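You operate a simulated robot arm through the tools that you are given. There is no shell and no other tool. Be economical: measure what you need, move in short steps, check, and stop when the job is done.

Carry out the task below with a simulated robot arm. There is one attempt and no reset: what you move stays moved.

Task
Turn the yellow dial of the grease box to 6. Take the blue pouch on the top of the steel table with the heat block and put it away on the open bay of the tall steel cabinet. Take the sample carton that says "J752" from the top of the box table and leave it on top of the brown small carton of spares. Fetch the green block and set it on the lower shelf of the tool board. Put the folded yellow cloth on top of the brown carton of cloths. Any order will do. Set down upright: sample carton.

Only the result counts: the job must be done as asked and must still hold three seconds after the hand-in. Knocking over, shifting, dropping, spilling or breaking anything else fails it. Flat cloth is picked up by pressing the open fingertips on it (5 to 10 N) and closing them slowly along it; thin cloth reads only 2 to 8 mm in the jaws.

Robot
A 7-joint arm with a two-finger parallel gripper on a trunk, on a base that drives. Base frame: it is fixed to the floor where the robot stands at the start and does not move with it; the origin is under the middle of the robot, x ahead of it, y to its left, z up; the surface under the hand at the start is at about z = 800. Units: mm, degrees, N and s.
With the tool pointing down near the work surface it reaches from about 280 to 700 mm from the robot's upright axis, wherever it stands. Its first joint turns from -166.0 to 166.0 degrees. Places, roughly: blue pouch [750, 1000, 750]; carton of cloths [-2500, 3500, 1000]; folded yellow cloth (11x7x3 cm) [-3300, 3200, 900]; green block (10x6x6 cm) [800, 2500, 200]; lower shelf of the tool board (17x93 cm) [1140, -900, 920]; open bay of the tall steel cabinet [1000, 3100, 900]; sample carton [750, 1750, 1000]; small carton of spares [1000, 1750, 1000]; yellow dial of the grease box [700, 0, 900]. Payload 1.57 kg.
The TCP is the grasp point between the finger pads, 30 mm short of the fingertips. In the tool frame z runs along the fingers and y along their closing line. Largest opening 80 mm; finger width 17, thickness 12; the body of the gripper, 40 by 82 mm, starts 80 mm behind the TCP.
Orientation is told as [roll, pitch, yaw] about the base's x, y, z axes, in that order, counted from this pose: with the fingers straight down and closing along the base's y, the tool's x points along the base's -x, its y along +y and its z along -z.

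Tools
- The arm moves only by the tool arm_command. Its argument "rows" is a list that holds one entry, the list of rows, each a list of 7 numbers: the turn, a rotation vector about the tool's x, y, z in degrees, then the shift along the tool's x, y, z in mm, then the finger opening in mm, from 0 to 80. In form: [[[wx, wy, wz, x, y, z, grip], ...]]. A call has 1 to 20 rows; each row is the pose to reach, as a shift and turn from the pose commanded when the call began, along the tool's axes at that moment. Rows are played at 5 a second. More than 50 mm and 8.6 degrees between two rows, or a gripper value outside its range, and nothing of the call is played. Where a pose cannot be reached the arm comes as near as it can. A force on the tool above 40 N (or 10 N above the force at the start of the call, whichever is more), or a blocked arm, ends the call early, and 0.2 s more pass. Each finger travels about 72 mm/s and halts on what it meets, pressing with about 26 N; the grip force reading is that of the motor and also rises with nothing between the fingers. The clock runs only during rows and for 0.2 s after the last one: add rows that repeat a pose to give the fingers time. The reply holds the time, the measured pose of the TCP, the force on the tool along the base axes, the opening and the grip force, in the units named above and with some noise, with the torque about the TCP (base axes, N m) and any sound that the robot's microphone picked up.
- Cameras (640 x 400 px; columns grow to the right, rows downward): "scene" is now at [5, 127.1, 1569]; the picture's right is [-0.18, -0.98, 0.00], its down [-0.60, 0.11, -0.79] and it looks along [0.78, -0.14, -0.61] (base axes); focal length 279 px, centre (320, 200). "wrist" rides on the gripper at [72, -7, -122] in the tool frame; the picture's right is [0.09, 1.00, 0.00], its down [-0.84, 0.08, -0.54] and it looks along [-0.54, 0.05, 0.84] (tool axes); focal length 238 px, centre (320, 200). There is no depth. A picture from a camera that has moved, and an enlarged one, comes with that camera's place and axes in the base frame and with its lens.
- get_image(camera): a new picture of that camera. No time passes.
- move_column(by): slides the trunk up (or, below 0, down) by that many mm; the arm and the scene camera ride with it, the base frame stays. It gives what a move gives, with no picture.
- roll_base(legs): drives the robot by 1 to 6 legs, each [ahead, left, turn to the left] in mm, mm and degrees, along the robot's own axes; the way and the turn of a leg run together, so that a leg with both is an arc; at most 1500 mm and 180 degrees a leg. The arm and the cameras ride along, it lands a little off, and it stops where it bumps. It gives what a move gives.
- turn_head(pan, tilt): turns the head with the scene camera to pan (to the left, within 86 degrees either way) and tilt (down, from -29 to 69), counted from straight ahead of the robot. It gives what a move gives.
- zoom(camera, box): a new picture of the part [left, top, right, bottom] of that camera's present view, enlarged. No time passes.
- hand_in(): hands the job in; it is judged then, once.

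Work in short steps. Places have to be worked out from the pictures, the camera data and where the tool is seen: move nearer, look again, correct. Check each grasp and each placing, and mend what went wrong. You have 165 turns and 120 pictures in all, those below and enlarged ones among them. Open the gripper and draw the arm clear of the work before you hand the job in, unless the task says otherwise; then end with one line.

The tools are called after "Call:" by a JSON object that holds its "method" and its "body". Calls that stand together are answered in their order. arm_command: Moves the arm, as the interface text tells. Its arguments: {"type":"object","properties":{"rows":{"type":"array"}},"required":["rows"]} The other tools are called the same way: move_column (by) slides the trunk up or down; roll_base (legs) drives the base; turn_head (pan, tilt) turns the head that bears the scene camera; get_image (camera) takes a picture; zoom (camera, box) takes an enlarged picture of a part of a camera's view; hand_in () hands the job in.

At the start:

```text
time_s: 0.0
eef_pos: [401.5, -70.2, 1149.9]
ee_rot: [0.0, 0.0, 0.0]
ft_force: [-0.2, 0.0, 0.5]
wrist_torque: [0.0, -0.02, 0.01]
opening: 80.0
finger_force: 0.1
trunk travel left (down, up): [-375.0, 105.0]
robot x, y, heading: [-2.1, 0.2, 0.1]
head pan, tilt: [-10.4, 37.9]
```

scene: 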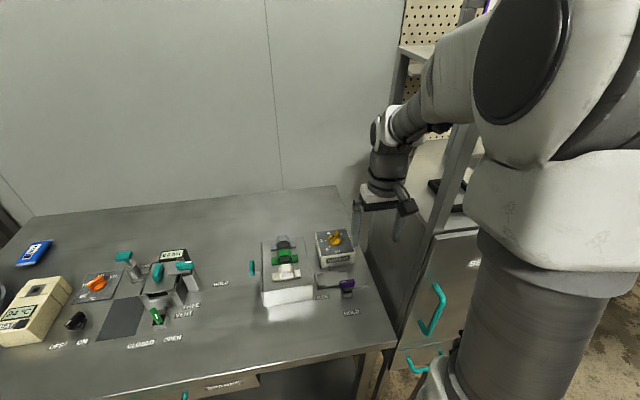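
wrist: 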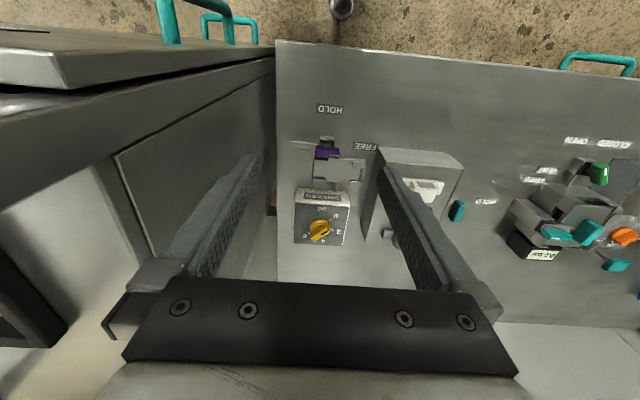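

The yellow dial sits on a small box near the right side of the table. I zoom in on it in both cameras.

Call:
{"method": "zoom", "body": {"camera": "wrist", "box": [270, 170, 390, 260]}}

Call:
{"method": "zoom", "body": {"camera": "scene", "box": [240, 210, 400, 310]}}

```text
4.44 times, centred on (330, 215) of wrist
camera zoom: at [329.5, -76.5, 1271.4], right [-0.09, 1.0, 0.0], down [0.84, 0.08, 0.54], along [0.54, 0.05, -0.84], focal length 1059 px, centre (276, 133)
```

zoom: 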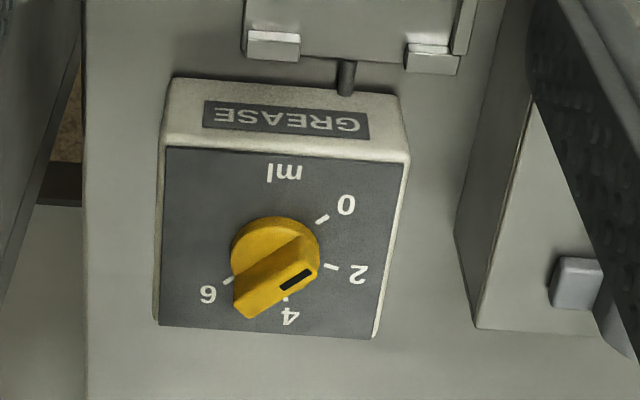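

```text
4.00 times, centred on (320, 260) of scene
camera zoom: at [5.0, 127.1, 1569.0], right [-0.18, -0.98, 0.0], down [-0.6, 0.11, -0.79], along [0.78, -0.14, -0.61], focal length 1117 px, centre (320, -40)
```

zoom: 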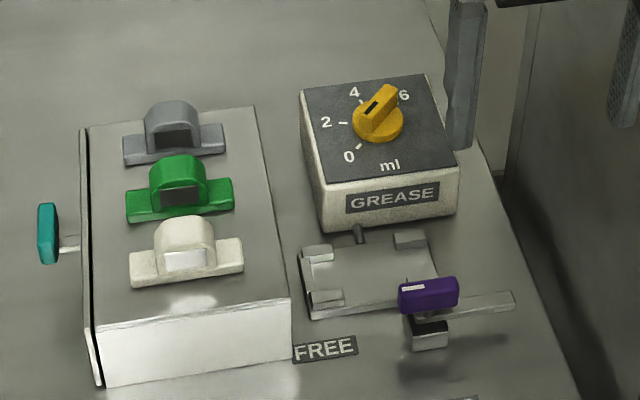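

The dial is at about (661, -44, 870). I bring the hand nearer for a clear look at the pointer.

Call:
{"method": "arm_command", "body": {"rows": [[[0, 0, 0, -40, 5, 20, 80], [0, 0, 0, -80, 10, 40, 80], [0, 0, 0, -120, 15, 60, 80], [0, 0, 0, -160, 20, 80, 80], [0, 0, 0, -200, 24, 110, 80], [0, 0, 0, -235, 26, 140, 80], [0, 0, 0, -258, 26, 160, 80], [0, 0, 0, -258, 26, 160, 80]]]}}

Call:
{"method": "get_image", "body": {"camera": "wrist"}}

```text
refused: row 5 steps farther than a row can; nothing moved
```

```text
115 pictures are left
camera wrist: at [329.5, -76.5, 1271.4], right [-0.09, 1.0, 0.0], down [0.84, 0.08, 0.54], along [0.54, 0.05, -0.84], focal length 238 px, centre (320, 200)
```

wrist: 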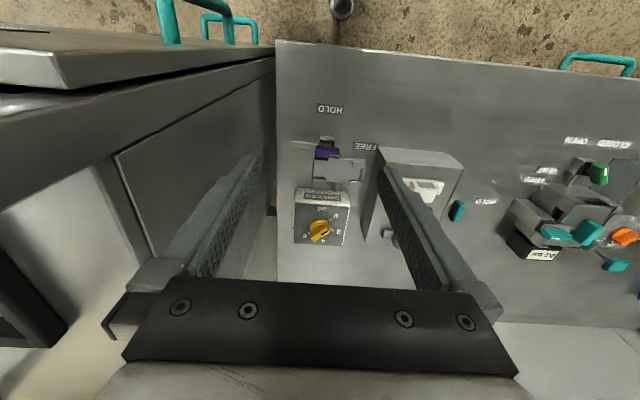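

One row stepped just over 50 mm; I resend with shorter steps.

Call:
{"method": "arm_command", "body": {"rows": [[[0, 0, 0, -40, 4, 20, 80], [0, 0, 0, -80, 8, 40, 80], [0, 0, 0, -120, 12, 60, 80], [0, 0, 0, -160, 16, 80, 80], [0, 0, 0, -200, 20, 105, 80], [0, 0, 0, -235, 24, 130, 80], [0, 0, 0, -258, 26, 155, 80], [0, 0, 0, -258, 26, 160, 80]]]}}

Call:
{"method": "get_image", "body": {"camera": "wrist"}}

```text
time_s: 1.8
eef_pos: [659.0, -45.8, 988.9]
ee_rot: [-0.1, 0.0, -0.1]
ft_force: [-0.2, 0.4, -1.1]
wrist_torque: [0.02, 0.01, 0.0]
opening: 80.2
finger_force: 0.1
trunk travel left (down, up): [-375.0, 105.0]
robot x, y, heading: [-0.1, 0.8, 0.0]
head pan, tilt: [-10.4, 37.9]
```

```text
114 pictures are left
camera wrist: at [587.4, -51.2, 1111.0], right [-0.09, 1.0, 0.0], down [0.84, 0.08, 0.54], along [0.54, 0.05, -0.84], focal length 238 px, centre (320, 200)
```

wrist: 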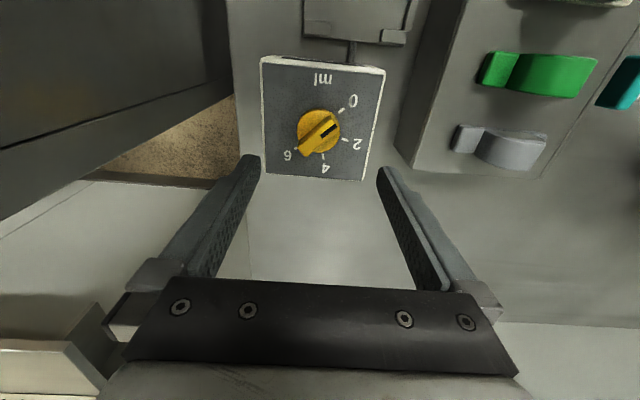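

Call:
{"method": "zoom", "body": {"camera": "wrist", "box": [256, 80, 384, 180]}}

```text
4.00 times, centred on (320, 130) of wrist
camera zoom: at [587.4, -51.2, 1111.0], right [-0.09, 1.0, 0.0], down [0.84, 0.08, 0.54], along [0.54, 0.05, -0.84], focal length 953 px, centre (320, 480)
```

zoom: 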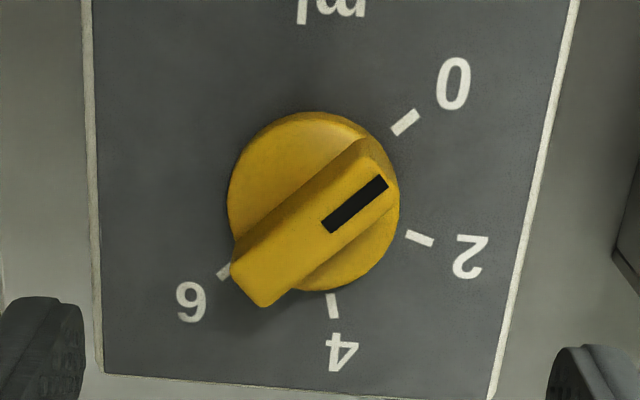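

The black mark shows the pointer at 0; ticks are 60° apart clockwise, so 6 needs a 180° clockwise turn. I test in the air how far the wrist can turn clockwise.

Call:
{"method": "arm_command", "body": {"rows": [[[0, 0, 8.4, 0, 0, 0, 80], [0, 0, 16.8, 0, 0, 0, 80], [0, 0, 25.2, 0, 0, 0, 80], [0, 0, 33.6, 0, 0, 0, 80], [0, 0, 42, 0, 0, 0, 80], [0, 0, 50.4, 0, 0, 0, 80], [0, 0, 58.8, 0, 0, 0, 80], [0, 0, 67.2, 0, 0, 0, 80], [0, 0, 75.6, 0, 0, 0, 80], [0, 0, 84, 0, 0, 0, 80], [0, 0, 92.4, 0, 0, 0, 80], [0, 0, 100.8, 0, 0, 0, 80], [0, 0, 109.2, 0, 0, 0, 80], [0, 0, 117.6, 0, 0, 0, 80], [0, 0, 126, 0, 0, 0, 80], [0, 0, 134.4, 0, 0, 0, 80], [0, 0, 142.8, 0, 0, 0, 80], [0, 0, 142.8, 0, 0, 0, 80]]]}}

Call:
{"method": "get_image", "body": {"camera": "wrist"}}

```text
time_s: 5.6
eef_pos: [659.1, -44.0, 988.3]
ee_rot: [0.0, 0.0, -142.9]
ft_force: [-0.6, -0.9, 0.9]
wrist_torque: [0.01, 0.02, -0.01]
opening: 80.0
finger_force: 0.0
trunk travel left (down, up): [-375.0, 105.0]
robot x, y, heading: [-1.2, -2.8, 0.3]
head pan, tilt: [-10.4, 37.9]
```

```text
112 pictures are left
camera wrist: at [713.1, 4.7, 1111.5], right [0.67, -0.74, 0.0], down [-0.62, -0.57, 0.54], along [-0.4, -0.37, -0.84], focal length 238 px, centre (320, 200)
```

wrist: 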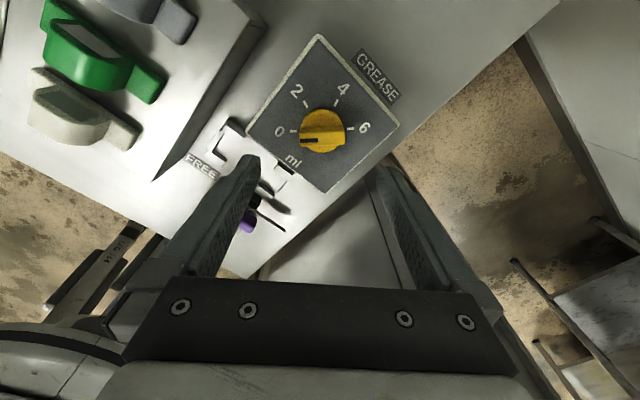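

The wrist turns freely and the dial's centre triangulates to about (660.5, -46.3), disc top z≈865. I turn to yaw -45 so the fingers close across the bar.

Call:
{"method": "arm_command", "body": {"rows": [[[0, 0, -8.2, 0, 0, 0, 60], [0, 0, -16.4, 0, 0, 0, 60], [0, 0, -24.6, 0, 0, 0, 60], [0, 0, -32.8, 0, 0, 0, 60], [0, 0, -41, 0, 0, 0, 60], [0, 0, -49.2, 0, 0, 0, 60], [0, 0, -57.4, 0, 0, 0, 60], [0, 0, -65.6, 0, 0, 0, 60], [0, 0, -73.8, 0, 0, 0, 60], [0, 0, -82, 0, 0, 0, 50], [0, 0, -90.2, 0, 0, 0, 50], [0, 0, -97.8, 0, 0, 20, 50], [0, 0, -97.8, 0, 0, 40, 50]]]}}

Call:
{"method": "get_image", "body": {"camera": "wrist"}}

```text
time_s: 8.4
eef_pos: [659.1, -42.7, 948.5]
ee_rot: [0.1, 0.0, -44.9]
ft_force: [1.3, -0.5, -0.5]
wrist_torque: [0.02, -0.01, 0.0]
opening: 50.1
finger_force: 0.0
trunk travel left (down, up): [-375.0, 105.0]
robot x, y, heading: [-2.7, 4.4, 0.1]
head pan, tilt: [-10.4, 37.9]
```

```text
111 pictures are left
camera wrist: at [603.8, 2.4, 1071.2], right [0.64, 0.77, 0.0], down [0.65, -0.54, 0.54], along [0.42, -0.35, -0.84], focal length 238 px, centre (320, 200)
```

wrist: 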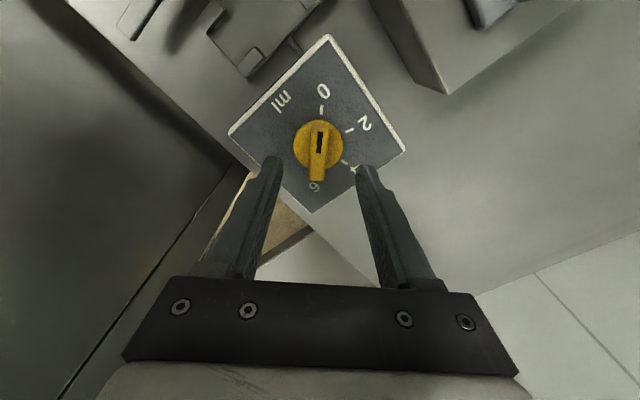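

Bar lies between the fingers. I centre (tool shift -4, -1.4), go down to TCP z≈898, and close gently.

Call:
{"method": "arm_command", "body": {"rows": [[[0, 0, 0, -4.2, -1.4, 15, 40], [0, 0, 0, -4.2, -1.4, 30, 40], [0, 0, 0, -4.2, -1.4, 42, 40], [0, 0, 0, -4.2, -1.4, 50, 40], [0, 0, 0, -4.2, -1.4, 50, 20], [0, 0, 0, -4.2, -1.4, 50, 5], [0, 0, 0, -4.2, -1.4, 50, 5], [0, 0, 0, -4.2, -1.4, 50, 5]]]}}

Call:
{"method": "get_image", "body": {"camera": "wrist"}}

```text
time_s: 10.1
eef_pos: [663.0, -49.5, 904.1]
ee_rot: [0.2, -0.5, -45.0]
ft_force: [-4.8, 0.5, 15.7]
wrist_torque: [0.08, 0.6, -0.01]
opening: 14.0
finger_force: 5.2
trunk travel left (down, up): [-375.0, 105.0]
robot x, y, heading: [1.0, -0.3, -0.1]
head pan, tilt: [-10.4, 37.9]
stopped in row 8: the force on the tool passed its limit at 41 N (the readings are from after the stop); the commanded pose is now the measured one
```

```text
110 pictures are left
camera wrist: at [606.9, -3.1, 1025.6], right [0.64, 0.77, 0.0], down [0.64, -0.54, 0.55], along [0.42, -0.35, -0.84], focal length 238 px, centre (320, 200)
```

wrist: 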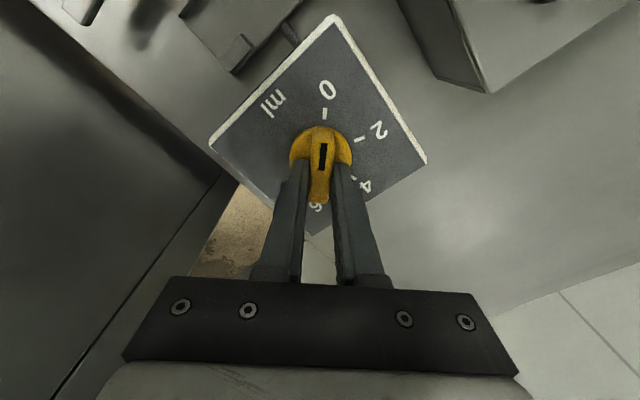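

The fingertips press on the disc; the bar is held at 14 mm. I ease up 4 mm and turn clockwise 90° while gripping.

Call:
{"method": "arm_command", "body": {"rows": [[[0, 0, 0, 0, 0, -4, 5], [0, 0, 0, 0, 0, -4, 5], [0, 0, 8, 0, 0, -4, 5], [0, 0, 16, 0, 0, -4, 5], [0, 0, 24, 0, 0, -4, 5], [0, 0, 32, 0, 0, -4, 5], [0, 0, 40, 0, 0, -4, 5], [0, 0, 48, 0, 0, -4, 5], [0, 0, 56, 0, 0, -4, 5], [0, 0, 64, 0, 0, -4, 5], [0, 0, 72, 0, 0, -4, 5], [0, 0, 80, 0, 0, -4, 5], [0, 0, 88, 0, 0, -4, 5], [0, 0, 90, 0, 0, -4, 5]]]}}

Call:
{"method": "get_image", "body": {"camera": "wrist"}}

```text
time_s: 13.1
eef_pos: [665.4, -44.2, 907.7]
ee_rot: [0.4, 0.6, -135.0]
ft_force: [-7.9, 13.6, 3.9]
wrist_torque: [0.44, 0.27, -0.15]
opening: 18.5
finger_force: 8.0
trunk travel left (down, up): [-375.0, 105.0]
robot x, y, heading: [0.3, 2.4, 0.1]
head pan, tilt: [-10.4, 37.9]
```

```text
109 pictures are left
camera wrist: at [709.7, 11.1, 1030.2], right [0.77, -0.64, 0.01], down [-0.54, -0.65, 0.54], along [-0.34, -0.42, -0.84], focal length 238 px, centre (320, 200)
```

wrist: 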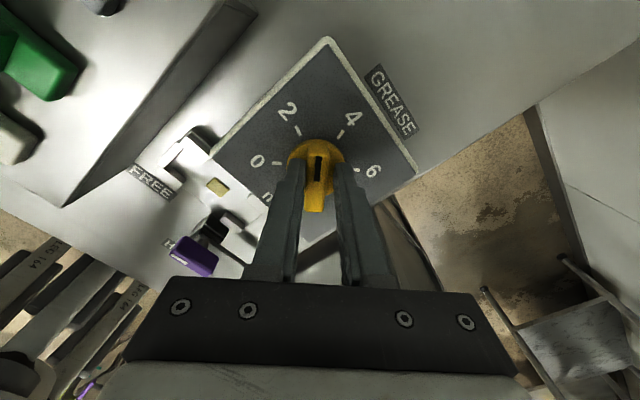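

The pointer is now midway between 2 and 4. I continue clockwise another 90°, easing the side force by a small shift.

Call:
{"method": "arm_command", "body": {"rows": [[[0, 0, 0, 0, -2.5, 0, 5], [0, 0, 8, 0, -2.5, 0, 5], [0, 0, 16, 0, -2.5, 0, 5], [0, 0, 24, 0, -2.5, 0, 5], [0, 0, 32, 0, -2.5, 0, 5], [0, 0, 40, 0, -2.5, 0, 5], [0, 0, 48, 0, -2.5, 0, 5], [0, 0, 56, 0, -2.5, 0, 5], [0, 0, 64, 0, -2.5, 0, 5], [0, 0, 72, 0, -2.5, 0, 5], [0, 0, 80, 0, -2.5, 0, 5], [0, 0, 88, 0, -2.5, 0, 5], [0, 0, 90, 0, -2.5, 0, 5], [0, 0, 90, 0, -2.5, 0, 5]]]}}

Call:
{"method": "get_image", "body": {"camera": "wrist"}}

```text
time_s: 15.3
eef_pos: [661.9, -47.5, 903.9]
ee_rot: [-0.5, 0.1, 155.0]
ft_force: [-1.0, 2.4, 2.9]
wrist_torque: [0.01, 0.29, 0.0]
opening: 13.9
finger_force: 4.8
out of reach, approached as far as the arm can: row 10
trunk travel left (down, up): [-375.0, 105.0]
robot x, y, heading: [-2.4, -1.7, 0.0]
head pan, tilt: [-10.4, 37.9]
stopped in row 10: the force on the tool passed its limit at 53 N (the readings are from after the stop); the commanded pose is now the measured one
```

```text
108 pictures are left
camera wrist: at [729.0, -72.4, 1026.4], right [-0.34, -0.94, -0.01], down [-0.79, 0.28, 0.54], along [-0.51, 0.19, -0.84], focal length 238 px, centre (320, 200)
```

wrist: 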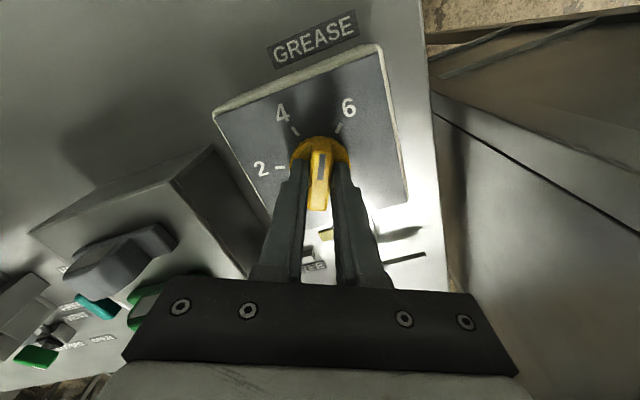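

The wrist limit is reached 20° short of 6. I open, lift 50 mm, and wind back counter-clockwise for a regrip.

Call:
{"method": "arm_command", "body": {"rows": [[[0, 0, 0, 0, 0, 0, 40], [0, 0, 0, 0, 0, 0, 50], [0, 0, 0, 0, 0, -25, 50], [0, 0, 0, 0, 0, -50, 50], [0, 0, -8.4, 0, 0, -50, 50], [0, 0, -16.8, 0, 0, -50, 50], [0, 0, -25.2, 0, 0, -50, 50], [0, 0, -33.6, 0, 0, -50, 50], [0, 0, -42, 0, 0, -50, 50], [0, 0, -50.4, 0, 0, -50, 50], [0, 0, -58.8, 0, 0, -50, 50], [0, 0, -67.2, 0, 0, -50, 50], [0, 0, -75.6, 0, 0, -50, 50], [0, 0, -84, 0, 0, -50, 50], [0, 0, -92.4, 0, 0, -50, 50], [0, 0, -100.8, 0, 0, -50, 50], [0, 0, -109.2, 0, 0, -50, 50], [0, 0, -117.6, 0, 0, -50, 50], [0, 0, -126, 0, 0, -50, 50]]]}}

Call:
{"method": "arm_command", "body": {"rows": [[[0, 0, -8.4, 0, 0, 0, 50], [0, 0, -16.8, 0, 0, 0, 50], [0, 0, -25.2, 0, 0, 0, 50], [0, 0, -33.6, 0, 0, 0, 50], [0, 0, -42, 0, 0, 0, 50], [0, 0, -50, 0, 0, 0, 50], [0, 0, -53, 0, 0, 0, 50], [0, 0, -53, 0, 0, 0, 50]]]}}

Call:
{"method": "get_image", "body": {"camera": "wrist"}}

```text
time_s: 19.3
eef_pos: [659.9, -48.2, 952.5]
ee_rot: [0.3, 0.3, -78.9]
ft_force: [-0.1, -0.7, 0.0]
wrist_torque: [-0.02, 0.0, 0.02]
opening: 49.8
finger_force: 0.0
trunk travel left (down, up): [-375.0, 105.0]
robot x, y, heading: [2.3, -0.3, -0.2]
head pan, tilt: [-10.4, 37.9]
```

```text
time_s: 21.1
eef_pos: [660.6, -47.7, 953.2]
ee_rot: [0.4, -0.1, -26.0]
ft_force: [-0.3, -0.5, 0.5]
wrist_torque: [-0.01, 0.03, -0.01]
opening: 50.0
finger_force: 0.1
trunk travel left (down, up): [-375.0, 105.0]
robot x, y, heading: [0.6, -1.4, -0.1]
head pan, tilt: [-10.4, 37.9]
```

```text
107 pictures are left
camera wrist: at [592.9, -23.5, 1075.9], right [0.35, 0.94, 0.01], down [0.78, -0.3, 0.54], along [0.51, -0.19, -0.84], focal length 238 px, centre (320, 200)
```

wrist: 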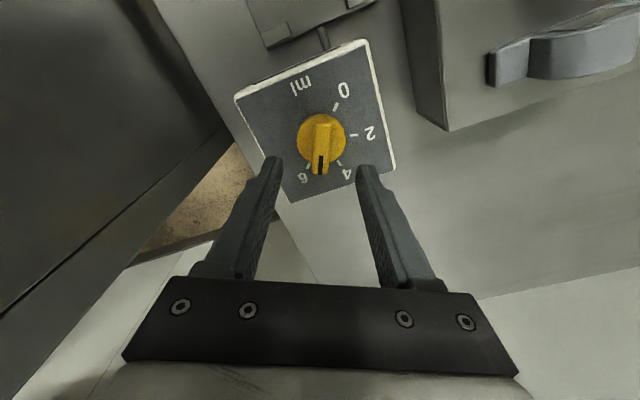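

The bar is aligned with the fingers again. I go down 45 mm, close, and turn 20° more.

Call:
{"method": "arm_command", "body": {"rows": [[[0, 0, 0, 0, 0, 15, 40], [0, 0, 0, 0, 0, 30, 40], [0, 0, 0, 0, 0, 45, 40], [0, 0, 0, 0, 0, 45, 20], [0, 0, 0, 0, 0, 45, 5], [0, 0, 0, 0, 0, 45, 5], [0, 0, 0, 0, 0, 45, 5], [0, 0, 7, 0, 0, 45, 5], [0, 0, 14, 0, 0, 45, 5], [0, 0, 20, 0, 0, 45, 5], [0, 0, 20, 0, 0, 45, 5], [0, 0, 20, 0, 0, 45, 30], [0, 0, 20, 0, 0, 45, 40], [0, 0, 20, 0, 0, 20, 50], [0, 0, 20, 0, 0, -25, 50]]]}}

Call:
{"method": "get_image", "body": {"camera": "wrist"}}

Call:
{"method": "zoom", "body": {"camera": "wrist", "box": [256, 80, 384, 180]}}

```text
time_s: 24.3
eef_pos: [662.1, -48.0, 976.6]
ee_rot: [0.4, 0.1, -46.0]
ft_force: [0.3, 0.2, -0.5]
wrist_torque: [-0.03, 0.01, 0.04]
opening: 50.2
finger_force: 0.0
trunk travel left (down, up): [-375.0, 105.0]
robot x, y, heading: [3.0, -0.1, -0.1]
head pan, tilt: [-10.4, 37.9]
```

```text
106 pictures are left
camera wrist: at [606.7, -1.4, 1099.8], right [0.65, 0.76, 0.01], down [0.63, -0.55, 0.54], along [0.41, -0.35, -0.84], focal length 238 px, centre (320, 200)
```

wrist: 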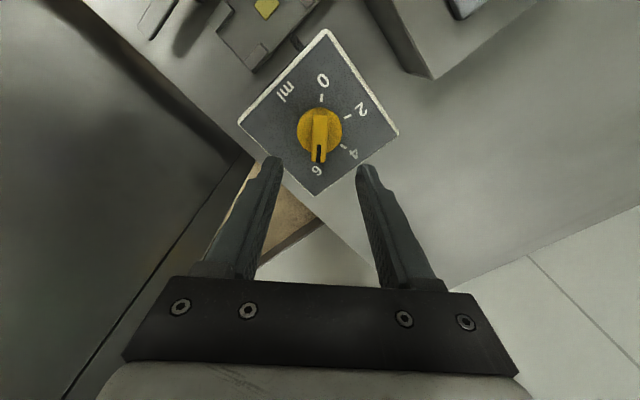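

```text
4.00 times, centred on (320, 130) of wrist
camera zoom: at [606.7, -1.4, 1099.8], right [0.65, 0.76, 0.01], down [0.63, -0.55, 0.54], along [0.41, -0.35, -0.84], focal length 953 px, centre (320, 480)
```

zoom: 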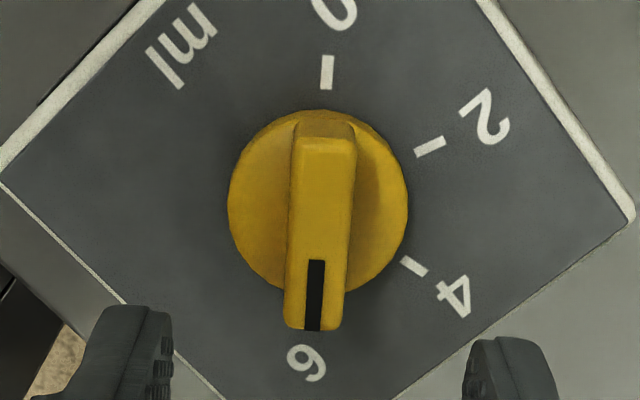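

The dial points at 6. Now I lift and retract the arm, then look to the left towards the pouch.

Call:
{"method": "arm_command", "body": {"rows": [[[0, 0, -6, 0, 0, -48, 70], [0, 0, -14, 5, 5, -90, 70], [0, 0, -22, 20, -20, -120, 70], [0, 0, -30, 40, -40, -140, 70], [0, 0, -38, 70, -70, -150, 70], [0, 0, -46, 100, -100, -160, 70], [0, 0, -46, 130, -130, -170, 70], [0, 0, -46, 160, -160, -170, 70], [0, 0, -46, 190, -190, -170, 70]]]}}

Call:
{"method": "turn_head", "body": {"pan": 60, "tilt": 30}}

Call:
{"method": "get_image", "body": {"camera": "scene"}}

```text
time_s: 26.3
eef_pos: [392.5, -45.0, 1146.9]
ee_rot: [0.3, -0.3, 0.0]
ft_force: [0.4, 0.5, -0.7]
wrist_torque: [0.01, 0.0, -0.03]
opening: 70.1
finger_force: 0.0
trunk travel left (down, up): [-375.0, 105.0]
robot x, y, heading: [1.2, -2.0, 0.1]
head pan, tilt: [-10.4, 37.9]
```

```text
time_s: 27.7
eef_pos: [392.3, -45.0, 1147.9]
ee_rot: [0.3, -0.2, -0.1]
ft_force: [0.3, -0.4, -0.5]
wrist_torque: [0.03, 0.03, 0.0]
opening: 70.0
finger_force: 0.1
trunk travel left (down, up): [-375.0, 105.0]
robot x, y, heading: [-0.0, -3.1, -0.0]
head pan, tilt: [60.0, 30.0]
```

```text
104 pictures are left
camera scene: at [-34.4, 220.9, 1581.2], right [0.87, -0.5, 0.0], down [-0.25, -0.43, -0.87], along [0.43, 0.75, -0.5], focal length 279 px, centre (320, 200)
```

scene: 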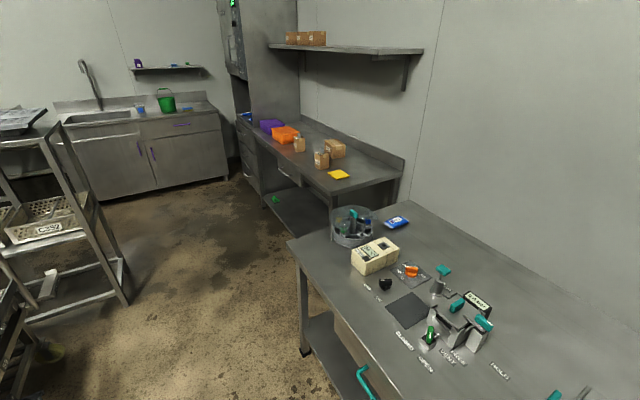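

The pouch is at about (860, 1015) on this steel table, whose front edge is at x≈365. I drive 1000 mm left along the table and look at it close up.

Call:
{"method": "roll_base", "body": {"legs": [[0, 1000, 0]]}}

Call:
{"method": "turn_head", "body": {"pan": 0, "tilt": 45}}

Call:
{"method": "get_image", "body": {"camera": "scene"}}

```text
time_s: 35.4
eef_pos: [387.8, 937.7, 1147.0]
ee_rot: [0.4, -0.2, 0.6]
ft_force: [-0.6, 0.2, 0.3]
wrist_torque: [0.01, 0.0, -0.03]
opening: 70.0
finger_force: 0.0
trunk travel left (down, up): [-375.0, 105.0]
robot x, y, heading: [-8.4, 977.8, 0.9]
head pan, tilt: [60.0, 30.0]
```

```text
time_s: 36.7
eef_pos: [387.4, 939.3, 1147.7]
ee_rot: [0.3, -0.2, 0.6]
ft_force: [0.8, 0.1, 0.4]
wrist_torque: [0.03, 0.02, -0.03]
opening: 70.2
finger_force: 0.1
trunk travel left (down, up): [-375.0, 105.0]
robot x, y, heading: [-8.0, 977.6, 0.4]
head pan, tilt: [0.0, 45.0]
```

```text
103 pictures are left
camera scene: at [-5.1, 1121.5, 1558.7], right [0.01, -1.0, 0.0], down [-0.71, -0.01, -0.71], along [0.71, 0.01, -0.71], focal length 279 px, centre (320, 200)
```

scene: 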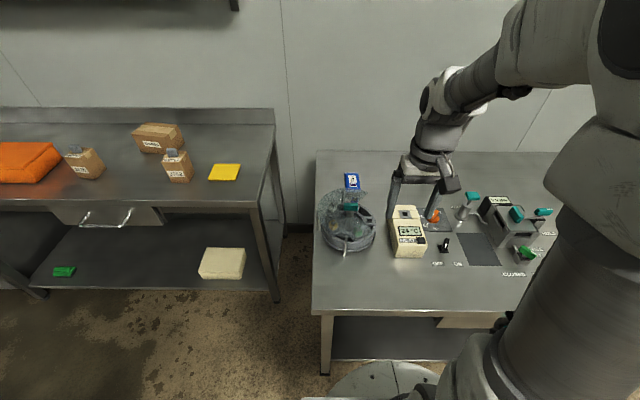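

The pouch lies behind a round transparent thing. I zoom in there.

Call:
{"method": "zoom", "body": {"camera": "scene", "box": [300, 150, 460, 250]}}

Call:
{"method": "zoom", "body": {"camera": "scene", "box": [0, 100, 300, 290]}}

```text
4.00 times, centred on (380, 200) of scene
camera zoom: at [-5.1, 1121.5, 1558.7], right [0.01, -1.0, 0.0], down [-0.71, -0.01, -0.71], along [0.71, 0.01, -0.71], focal length 1117 px, centre (80, 200)
```

zoom: 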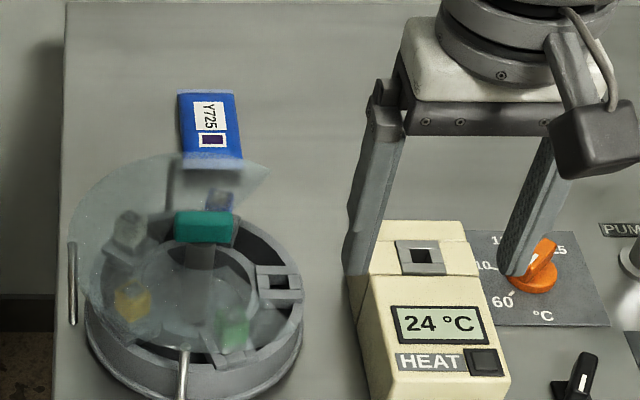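

```text
2.11 times, centred on (150, 195) of scene
camera zoom: at [-5.1, 1121.5, 1558.7], right [0.01, -1.0, 0.0], down [-0.71, -0.01, -0.71], along [0.71, 0.01, -0.71], focal length 588 px, centre (678, 210)
```

zoom: 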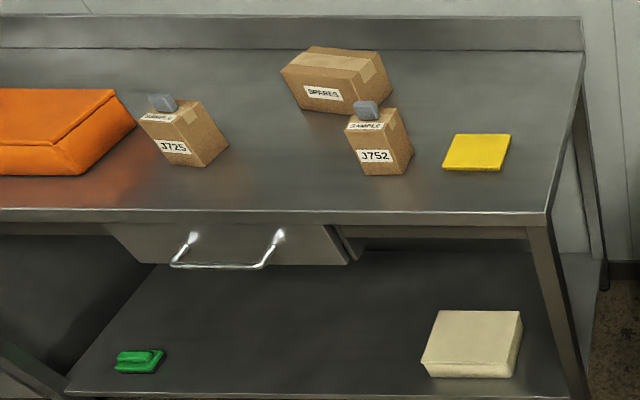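

The pouch triangulates to about (846, 1004, 812), beyond the 700 mm reach from here. I look steeply down to see how much room the base has before the table.

Call:
{"method": "turn_head", "body": {"pan": 30, "tilt": 69}}

Call:
{"method": "get_image", "body": {"camera": "scene"}}

```text
time_s: 37.6
eef_pos: [388.5, 937.9, 1147.5]
ee_rot: [0.3, -0.2, 0.6]
ft_force: [0.0, -0.4, -0.2]
wrist_torque: [0.0, -0.03, 0.03]
opening: 70.2
finger_force: 0.1
trunk travel left (down, up): [-375.0, 105.0]
robot x, y, heading: [-7.6, 977.2, 0.4]
head pan, tilt: [30.0, 68.8]
```

```text
100 pictures are left
camera scene: at [-38.3, 1149.0, 1529.8], right [0.51, -0.86, 0.0], down [-0.8, -0.47, -0.36], along [0.31, 0.18, -0.93], focal length 279 px, centre (320, 200)
```

scene: 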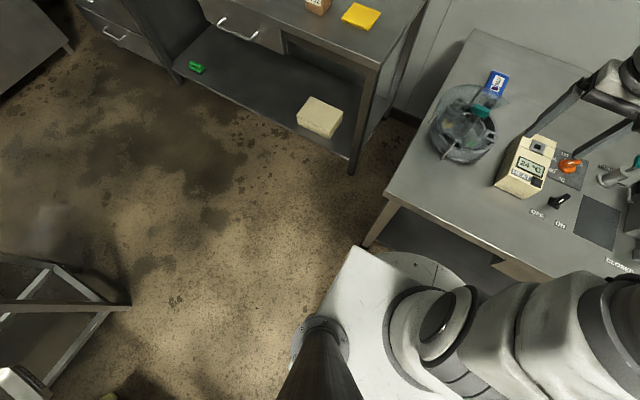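

The base is about ±150 mm wide and its front is already at the table edge, so I'll reach the pouch from the table's left end: back off, go left, face -y, then slide sideways to about (430, 1540).

Call:
{"method": "roll_base", "body": {"legs": [[-150, 0, 0], [0, 560, 0], [0, 0, -90]]}}

Call:
{"method": "roll_base", "body": {"legs": [[0, 450, 0]]}}

Call:
{"method": "turn_head", "body": {"pan": 20, "tilt": 60}}

Call:
{"method": "get_image", "body": {"camera": "scene"}}

```text
time_s: 48.6
eef_pos: [-201.9, 1143.5, 1148.1]
ee_rot: [0.4, -0.2, -89.4]
ft_force: [0.4, 0.4, -0.6]
wrist_torque: [0.01, 0.02, -0.06]
opening: 70.0
finger_force: 0.1
trunk travel left (down, up): [-375.0, 105.0]
robot x, y, heading: [-160.4, 1538.3, -89.3]
head pan, tilt: [30.0, 68.8]
```

```text
time_s: 52.5
eef_pos: [248.4, 1148.5, 1147.1]
ee_rot: [0.3, -0.2, -89.6]
ft_force: [-0.1, 0.6, -0.3]
wrist_torque: [-0.01, 0.0, 0.01]
opening: 70.0
finger_force: 0.1
trunk travel left (down, up): [-375.0, 105.0]
robot x, y, heading: [290.2, 1539.7, -89.5]
head pan, tilt: [30.0, 68.8]
```

```text
time_s: 53.3
eef_pos: [249.1, 1147.0, 1145.7]
ee_rot: [0.3, -0.1, -89.7]
ft_force: [0.2, -0.1, 0.5]
wrist_torque: [0.02, -0.03, 0.04]
opening: 69.9
finger_force: 0.0
trunk travel left (down, up): [-375.0, 105.0]
robot x, y, heading: [290.0, 1540.5, -89.4]
head pan, tilt: [20.0, 60.0]
```

```text
99 pictures are left
camera scene: at [452.1, 1562.2, 1539.1], right [-0.94, -0.35, 0.0], down [-0.3, 0.81, -0.5], along [0.18, -0.47, -0.87], focal length 279 px, centre (320, 200)
```

scene: 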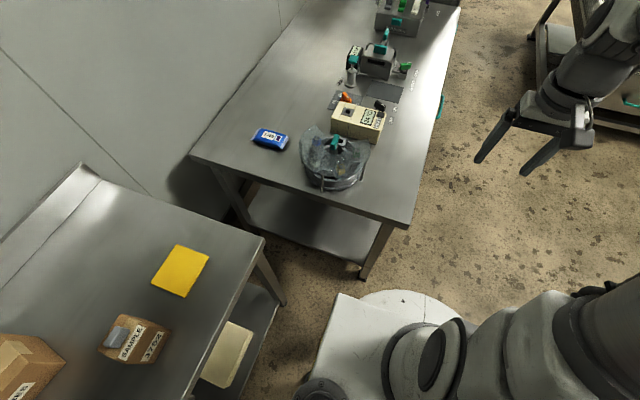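

From here the pouch is confirmed at (845, 1002). I slide 140 mm left and 45 mm ahead to bring it within reach.

Call:
{"method": "roll_base", "body": {"legs": [[0, 140, 0], [45, 0, 0]]}}

Call:
{"method": "zoom", "body": {"camera": "scene", "box": [280, 60, 440, 160]}}

```text
time_s: 54.7
eef_pos: [345.8, 1147.9, 1147.0]
ee_rot: [0.5, -0.3, -89.4]
ft_force: [0.3, -0.3, 0.0]
wrist_torque: [-0.02, 0.06, 0.02]
opening: 70.1
finger_force: 0.1
trunk travel left (down, up): [-375.0, 105.0]
robot x, y, heading: [387.9, 1540.5, -89.5]
head pan, tilt: [20.0, 60.0]
stopped in leg 1: the robot was blocked; the commanded pose is now the measured one
```

```text
4.00 times, centred on (360, 110) of scene
camera zoom: at [548.3, 1562.9, 1539.1], right [-0.94, -0.35, 0.0], down [-0.3, 0.81, -0.5], along [0.17, -0.47, -0.87], focal length 1117 px, centre (160, 560)
```

zoom: 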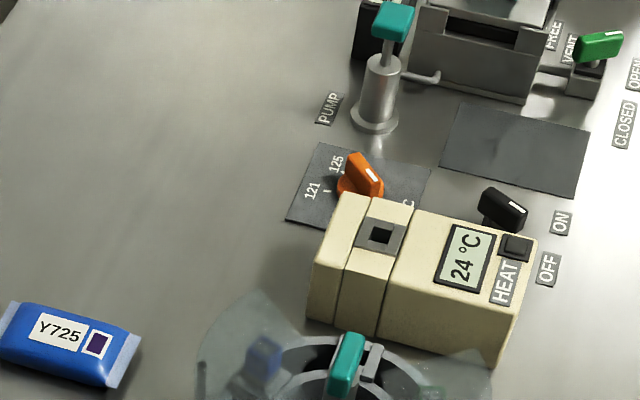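

The base touched the box table's side; I back off 12 mm and go ahead 50 mm.

Call:
{"method": "roll_base", "body": {"legs": [[0, -12, 0], [50, 0, 0]]}}

Call:
{"method": "get_image", "body": {"camera": "scene"}}

```text
time_s: 56.1
eef_pos: [332.9, 1099.4, 1147.1]
ee_rot: [0.4, -0.2, -89.3]
ft_force: [-0.8, -0.9, 0.4]
wrist_torque: [0.02, 0.01, -0.01]
opening: 70.1
finger_force: 0.0
trunk travel left (down, up): [-375.0, 105.0]
robot x, y, heading: [373.3, 1490.2, -89.7]
head pan, tilt: [20.0, 60.0]
```

```text
97 pictures are left
camera scene: at [536.2, 1513.3, 1539.2], right [-0.94, -0.35, 0.0], down [-0.3, 0.81, -0.5], along [0.18, -0.47, -0.87], focal length 279 px, centre (320, 200)
```

scene: 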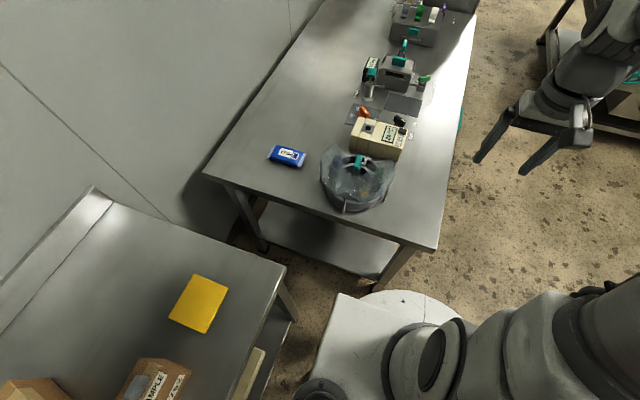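

Nothing was disturbed. I move the hand over the pouch at (846, 1003), turning to yaw 0 so the fingers close across its 60 mm side.

Call:
{"method": "arm_command", "body": {"rows": [[[0, 0, -7.4, -8, 42, 0, 80], [0, 0, -14.9, -17, 85, 0, 80], [0, 0, -22.4, -25, 128, 0, 80], [0, 0, -29.8, -34, 171, 0, 80], [0, 0, -37.2, -42, 213, 0, 80], [0, 0, -44.7, -51, 256, 0, 80], [0, 0, -52.1, -59, 298, 0, 80], [0, 0, -59.6, -67, 341, 0, 80], [0, 0, -67, -76, 384, 0, 80], [0, 0, -74.5, -84, 427, 10, 80], [0, 0, -82, -93, 470, 20, 80], [0, 0, -89.4, -101, 512, 30, 80], [0, 0, -89.4, -101, 512, 75, 80], [0, 0, -89.4, -101, 512, 120, 80], [0, 0, -89.4, -101, 512, 150, 80], [0, 0, -89.4, -101, 512, 150, 80]]]}}

Call:
{"method": "get_image", "body": {"camera": "wrist"}}

```text
time_s: 59.5
eef_pos: [848.4, 1003.7, 1001.0]
ee_rot: [-0.2, -0.4, 0.1]
ft_force: [-1.5, -0.1, 0.1]
wrist_torque: [-0.01, 0.01, 0.0]
opening: 80.2
finger_force: 0.0
trunk travel left (down, up): [-375.0, 105.0]
robot x, y, heading: [372.8, 1493.2, -89.4]
head pan, tilt: [20.0, 60.0]
```

```text
96 pictures are left
camera wrist: at [776.0, 996.7, 1122.6], right [-0.09, 1.0, -0.01], down [0.83, 0.08, 0.55], along [0.55, 0.05, -0.84], focal length 238 px, centre (320, 200)
```

wrist: 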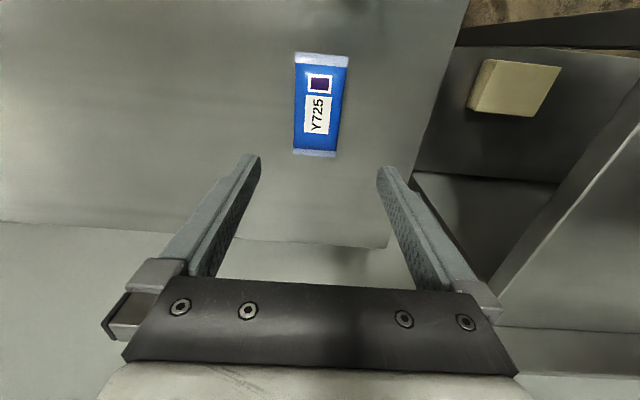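

The pouch's centre is about (846, 1000), aligned with x, about 56 mm wide. I descend to TCP z≈836 and close.

Call:
{"method": "arm_command", "body": {"rows": [[[0, 0, 0, 2, -3.5, 40, 80], [0, 0, 0, 2, -3.5, 80, 80], [0, 0, 0, 2, -3.5, 120, 80], [0, 0, 0, 2, -3.5, 150, 80], [0, 0, 0, 2, -3.5, 165, 80], [0, 0, 0, 2, -3.5, 165, 65], [0, 0, 0, 2, -3.5, 165, 50], [0, 0, 0, 2, -3.5, 165, 40], [0, 0, 0, 2, -3.5, 165, 30], [0, 0, 0, 2, -3.5, 165, 30]]]}}

Call:
{"method": "get_image", "body": {"camera": "wrist"}}

```text
time_s: 61.7
eef_pos: [846.6, 998.9, 835.9]
ee_rot: [-0.2, -0.3, 0.1]
ft_force: [-0.7, 0.6, -0.2]
wrist_torque: [-0.02, 0.02, 0.01]
opening: 59.1
finger_force: 26.3
trunk travel left (down, up): [-375.0, 105.0]
robot x, y, heading: [373.9, 1494.6, -89.4]
head pan, tilt: [20.0, 60.0]
```

```text
95 pictures are left
camera wrist: at [774.6, 992.7, 958.5], right [-0.09, 1.0, 0.0], down [0.83, 0.08, 0.55], along [0.55, 0.05, -0.84], focal length 238 px, centre (320, 200)
```

wrist: 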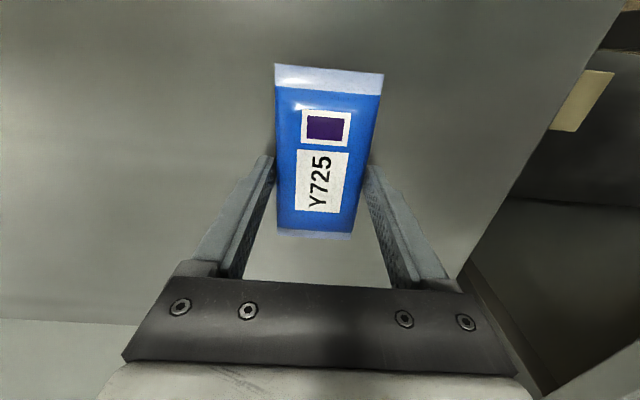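

The pouch is gripped (59 mm, 26 N). I lift it and bring the hand back to the front of the robot.

Call:
{"method": "arm_command", "body": {"rows": [[[0, 0, 0, 0, 0, -20, 30], [0, 0, 0, 0, 0, -60, 30], [0, 0, 0, 0, 0, -110, 30], [0, 0, 0, 0, 0, -160, 30], [0, 0, 0, 0, 0, -210, 30], [0, 0, 0, 0, 0, -260, 30], [0, 0, 0, 0, 0, -310, 30], [0, 0, 7.4, 42, 8, -310, 30], [0, 0, 14.8, 84, 16, -310, 30], [0, 0, 22.2, 126, 24, -310, 30], [0, 0, 29.6, 168, 33, -310, 30], [0, 0, 37, 210, 41, -310, 30], [0, 0, 44.4, 252, 50, -310, 30], [0, 0, 51.8, 294, 58, -310, 30], [0, 0, 59.2, 336, 66, -310, 30], [0, 0, 66.6, 378, 75, -310, 30], [0, 0, 74, 420, 83, -310, 30], [0, 0, 81.4, 462, 92, -310, 30], [0, 0, 89, 500, 100, -310, 30]]]}}

Call:
{"method": "get_image", "body": {"camera": "wrist"}}

```text
time_s: 65.7
eef_pos: [346.0, 1099.5, 1140.1]
ee_rot: [0.4, -0.3, -89.1]
ft_force: [0.6, -0.3, 0.5]
wrist_torque: [-0.02, 0.01, 0.03]
opening: 30.0
finger_force: 0.1
trunk travel left (down, up): [-375.0, 105.0]
robot x, y, heading: [373.5, 1490.6, -89.4]
head pan, tilt: [20.0, 60.0]
```

```text
94 pictures are left
camera wrist: at [336.4, 1172.3, 1262.4], right [0.99, 0.11, 0.01], down [0.09, -0.83, 0.55], along [0.06, -0.54, -0.84], focal length 238 px, centre (320, 200)
```

wrist: 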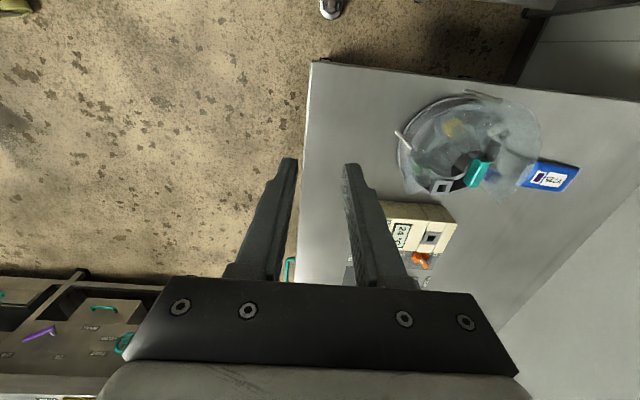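

The pouch slipped out at once and still lies at the same place; the grip was too high. I go back over it.

Call:
{"method": "arm_command", "body": {"rows": [[[0, 0, -7.4, -8, 42, 0, 80], [0, 0, -14.8, -17, 84, 0, 80], [0, 0, -22.2, -25, 126, 0, 80], [0, 0, -29.6, -33, 168, 0, 80], [0, 0, -37, -41, 210, 0, 80], [0, 0, -44.4, -50, 252, 0, 80], [0, 0, -51.8, -58, 294, 0, 80], [0, 0, -59.2, -66, 336, 0, 80], [0, 0, -66.6, -75, 378, 0, 80], [0, 0, -74, -83, 420, 0, 80], [0, 0, -81.4, -92, 462, 0, 80], [0, 0, -89, -100, 502, 0, 80], [0, 0, -89, -100, 502, 50, 80], [0, 0, -89, -100, 502, 100, 80], [0, 0, -89, -100, 502, 150, 80], [0, 0, -89, -100, 502, 190, 80], [0, 0, -89, -100, 502, 190, 80]]]}}

Call:
{"method": "get_image", "body": {"camera": "wrist"}}

```text
time_s: 69.3
eef_pos: [849.9, 1009.2, 956.0]
ee_rot: [-0.2, -0.4, 0.0]
ft_force: [-0.2, -0.1, -0.7]
wrist_torque: [-0.01, -0.05, -0.02]
opening: 80.2
finger_force: 0.0
trunk travel left (down, up): [-375.0, 105.0]
robot x, y, heading: [371.9, 1491.6, -89.5]
head pan, tilt: [20.0, 60.0]
```

```text
93 pictures are left
camera wrist: at [776.9, 1003.4, 1077.3], right [-0.09, 1.0, -0.01], down [0.83, 0.08, 0.55], along [0.55, 0.05, -0.84], focal length 238 px, centre (320, 200)
```

wrist: 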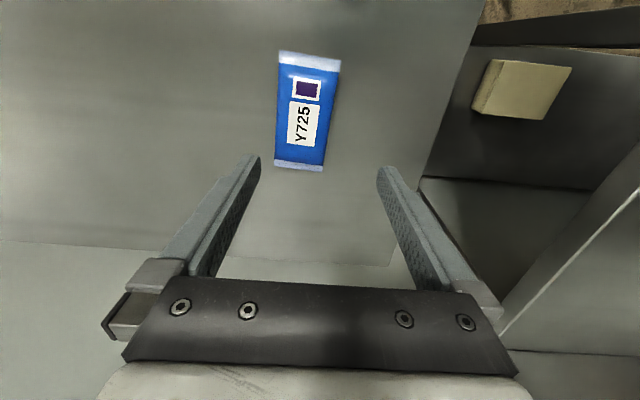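

The pouch lies slightly turned (-2.5°) with centre 17 mm right of the hand. I align, descend to TCP z≈830 so the tips come nearly to the table.

Call:
{"method": "arm_command", "body": {"rows": [[[0, 0, 2.5, 3, -17, 0, 80], [0, 0, 2.5, 3, -17, 40, 80], [0, 0, 2.5, 3, -17, 80, 80], [0, 0, 2.5, 3, -17, 110, 80], [0, 0, 2.5, 3, -17, 120, 80], [0, 0, 2.5, 3, -17, 124, 80], [0, 0, 2.5, 3, -17, 127, 80], [0, 0, 2.5, 3, -17, 127, 80]]]}}

Call:
{"method": "get_image", "body": {"camera": "wrist"}}

```text
time_s: 71.1
eef_pos: [846.3, 992.4, 829.5]
ee_rot: [-0.3, -0.4, -2.4]
ft_force: [-1.9, 1.8, 8.0]
wrist_torque: [0.36, 0.1, 0.04]
opening: 79.9
finger_force: 0.2
trunk travel left (down, up): [-375.0, 105.0]
robot x, y, heading: [372.7, 1491.5, -89.3]
head pan, tilt: [20.0, 60.0]
```

```text
92 pictures are left
camera wrist: at [773.6, 988.5, 951.9], right [-0.05, 1.0, -0.01], down [0.84, 0.04, 0.55], along [0.55, 0.02, -0.84], focal length 238 px, centre (320, 200)
```

wrist: 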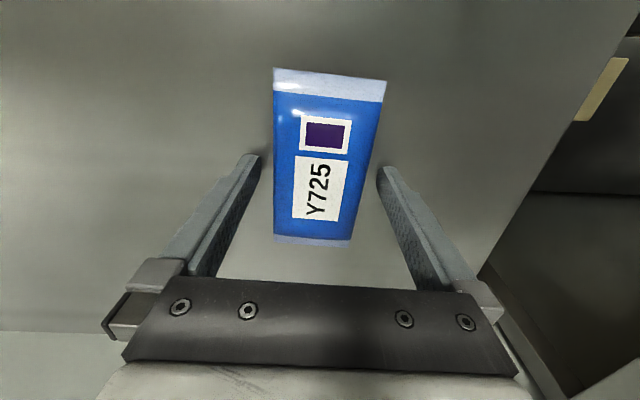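

Tips touch the table (8 N) at z≈799. I raise 1 mm, close, and lift slightly to check the hold.

Call:
{"method": "arm_command", "body": {"rows": [[[0, 0, 0, 0, 0, -1.5, 65], [0, 0, 0, 0, 0, -1.5, 50], [0, 0, 0, 0, 0, -1.5, 35], [0, 0, 0, 0, 0, -1.5, 25], [0, 0, 0, 0, 0, -1.5, 25], [0, 0, 0, 0, 0, -1.5, 25], [0, 0, 0, 0, 0, -4, 25], [0, 0, 0, 0, 0, -8, 25], [0, 0, 0, 0, 0, -14, 25], [0, 0, 0, 0, 0, -20, 25], [0, 0, 0, 0, 0, -20, 25]]]}}

Call:
{"method": "get_image", "body": {"camera": "wrist"}}

```text
time_s: 73.5
eef_pos: [846.8, 990.1, 848.5]
ee_rot: [-0.2, -0.4, -2.5]
ft_force: [0.1, 0.2, -1.0]
wrist_torque: [0.02, -0.02, 0.05]
opening: 59.4
finger_force: 25.6
trunk travel left (down, up): [-375.0, 105.0]
robot x, y, heading: [371.9, 1492.0, -89.6]
head pan, tilt: [20.0, 60.0]
```

```text
91 pictures are left
camera wrist: at [775.2, 987.8, 971.2], right [-0.05, 1.0, 0.0], down [0.84, 0.04, 0.55], along [0.55, 0.02, -0.84], focal length 238 px, centre (320, 200)
```

wrist: 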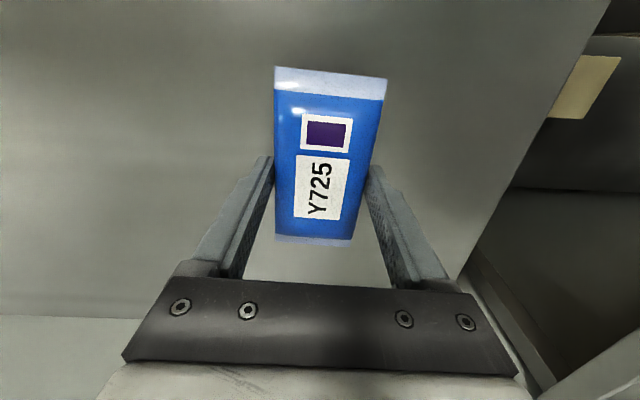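

The pouch rose with the hand. I lift it more slowly, then retract halfway and check.

Call:
{"method": "arm_command", "body": {"rows": [[[0, 0, 0, 0, 0, -15, 25], [0, 0, 0, 0, 0, -35, 25], [0, 0, 0, 0, 0, -60, 25], [0, 0, 0, 0, 0, -85, 25], [0, 0, 0, 0, 0, -110, 25], [0, 0, 0, 0, 0, -140, 25], [0, 0, 0, 0, 0, -170, 25], [0, 0, 0, 0, 0, -200, 25], [0, 0, 0, 0, 0, -230, 25], [0, 0, 0, 0, 0, -260, 25], [0, 0, 0, 0, 0, -280, 25], [0, 0, 0, 0, 0, -290, 25]]]}}

Call:
{"method": "arm_command", "body": {"rows": [[[0, 0, 3, 15, 3, 0, 25], [0, 0, 8, 43, 8, 0, 25], [0, 0, 13, 71, 14, 0, 25], [0, 0, 18, 99, 20, 0, 25], [0, 0, 23, 127, 26, 0, 25], [0, 0, 28, 155, 32, 0, 25], [0, 0, 33, 183, 38, 0, 25], [0, 0, 38, 211, 44, 0, 25], [0, 0, 43, 239, 50, 0, 25], [0, 0, 48, 267, 56, 0, 25], [0, 0, 53, 295, 62, 0, 25], [0, 0, 58, 323, 68, 0, 25], [0, 0, 63, 351, 74, 0, 25], [0, 0, 68, 379, 80, 0, 25], [0, 0, 73, 407, 86, 0, 25], [0, 0, 78, 435, 92, 0, 25], [0, 0, 83, 463, 98, 0, 25], [0, 0, 87, 485, 100, 0, 25], [0, 0, 87, 495, 100, 0, 25]]]}}

Call:
{"method": "get_image", "body": {"camera": "wrist"}}

```text
time_s: 76.1
eef_pos: [846.7, 991.5, 1139.8]
ee_rot: [-0.3, -0.4, -2.4]
ft_force: [0.1, 0.2, -1.2]
wrist_torque: [0.0, -0.02, -0.01]
opening: 59.4
finger_force: 26.0
trunk travel left (down, up): [-375.0, 105.0]
robot x, y, heading: [375.4, 1494.4, -89.6]
head pan, tilt: [20.0, 60.0]
```

```text
time_s: 80.1
eef_pos: [354.6, 1113.2, 1136.7]
ee_rot: [0.5, -0.3, -89.4]
ft_force: [-1.0, 0.7, -0.7]
wrist_torque: [-0.01, 0.03, -0.03]
opening: 59.3
finger_force: 25.7
trunk travel left (down, up): [-375.0, 105.0]
robot x, y, heading: [374.6, 1494.0, -89.6]
head pan, tilt: [20.0, 60.0]
```

```text
90 pictures are left
camera wrist: at [346.9, 1185.9, 1257.3], right [0.99, 0.1, 0.01], down [0.08, -0.83, 0.55], along [0.06, -0.54, -0.84], focal length 238 px, centre (320, 200)
```

wrist: 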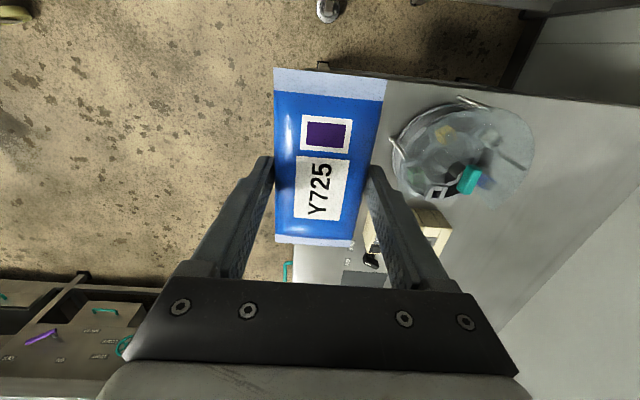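

The pouch holds. I pull out sideways, turn to face +x, and drive left towards the cabinet.

Call:
{"method": "roll_base", "body": {"legs": [[0, -355, 0], [0, 0, 90], [0, 900, 0]]}}

Call:
{"method": "turn_head", "body": {"pan": 35, "tilt": 35}}

Call:
{"method": "get_image", "body": {"camera": "scene"}}

```text
time_s: 95.2
eef_pos: [370.8, 2379.5, 1136.7]
ee_rot: [0.5, -0.1, 1.8]
ft_force: [0.1, -0.3, -1.9]
wrist_torque: [-0.01, 0.01, 0.02]
opening: 59.2
finger_force: 26.0
trunk travel left (down, up): [-375.0, 105.0]
robot x, y, heading: [-8.1, 2389.5, 1.7]
head pan, tilt: [20.0, 60.0]
```

```text
time_s: 96.1
eef_pos: [370.5, 2379.4, 1134.7]
ee_rot: [0.4, -0.3, 1.8]
ft_force: [-0.1, -1.2, -0.7]
wrist_torque: [0.04, 0.02, 0.02]
opening: 59.0
finger_force: 26.0
trunk travel left (down, up): [-375.0, 105.0]
robot x, y, heading: [-8.8, 2388.5, 1.7]
head pan, tilt: [35.0, 35.0]
```

```text
89 pictures are left
camera scene: at [-22.4, 2582.8, 1573.4], right [0.6, -0.8, 0.0], down [-0.46, -0.34, -0.82], along [0.66, 0.49, -0.57], focal length 279 px, centre (320, 200)
```

scene: 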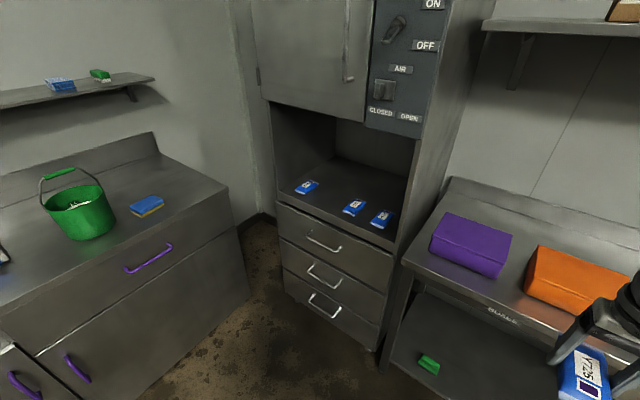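

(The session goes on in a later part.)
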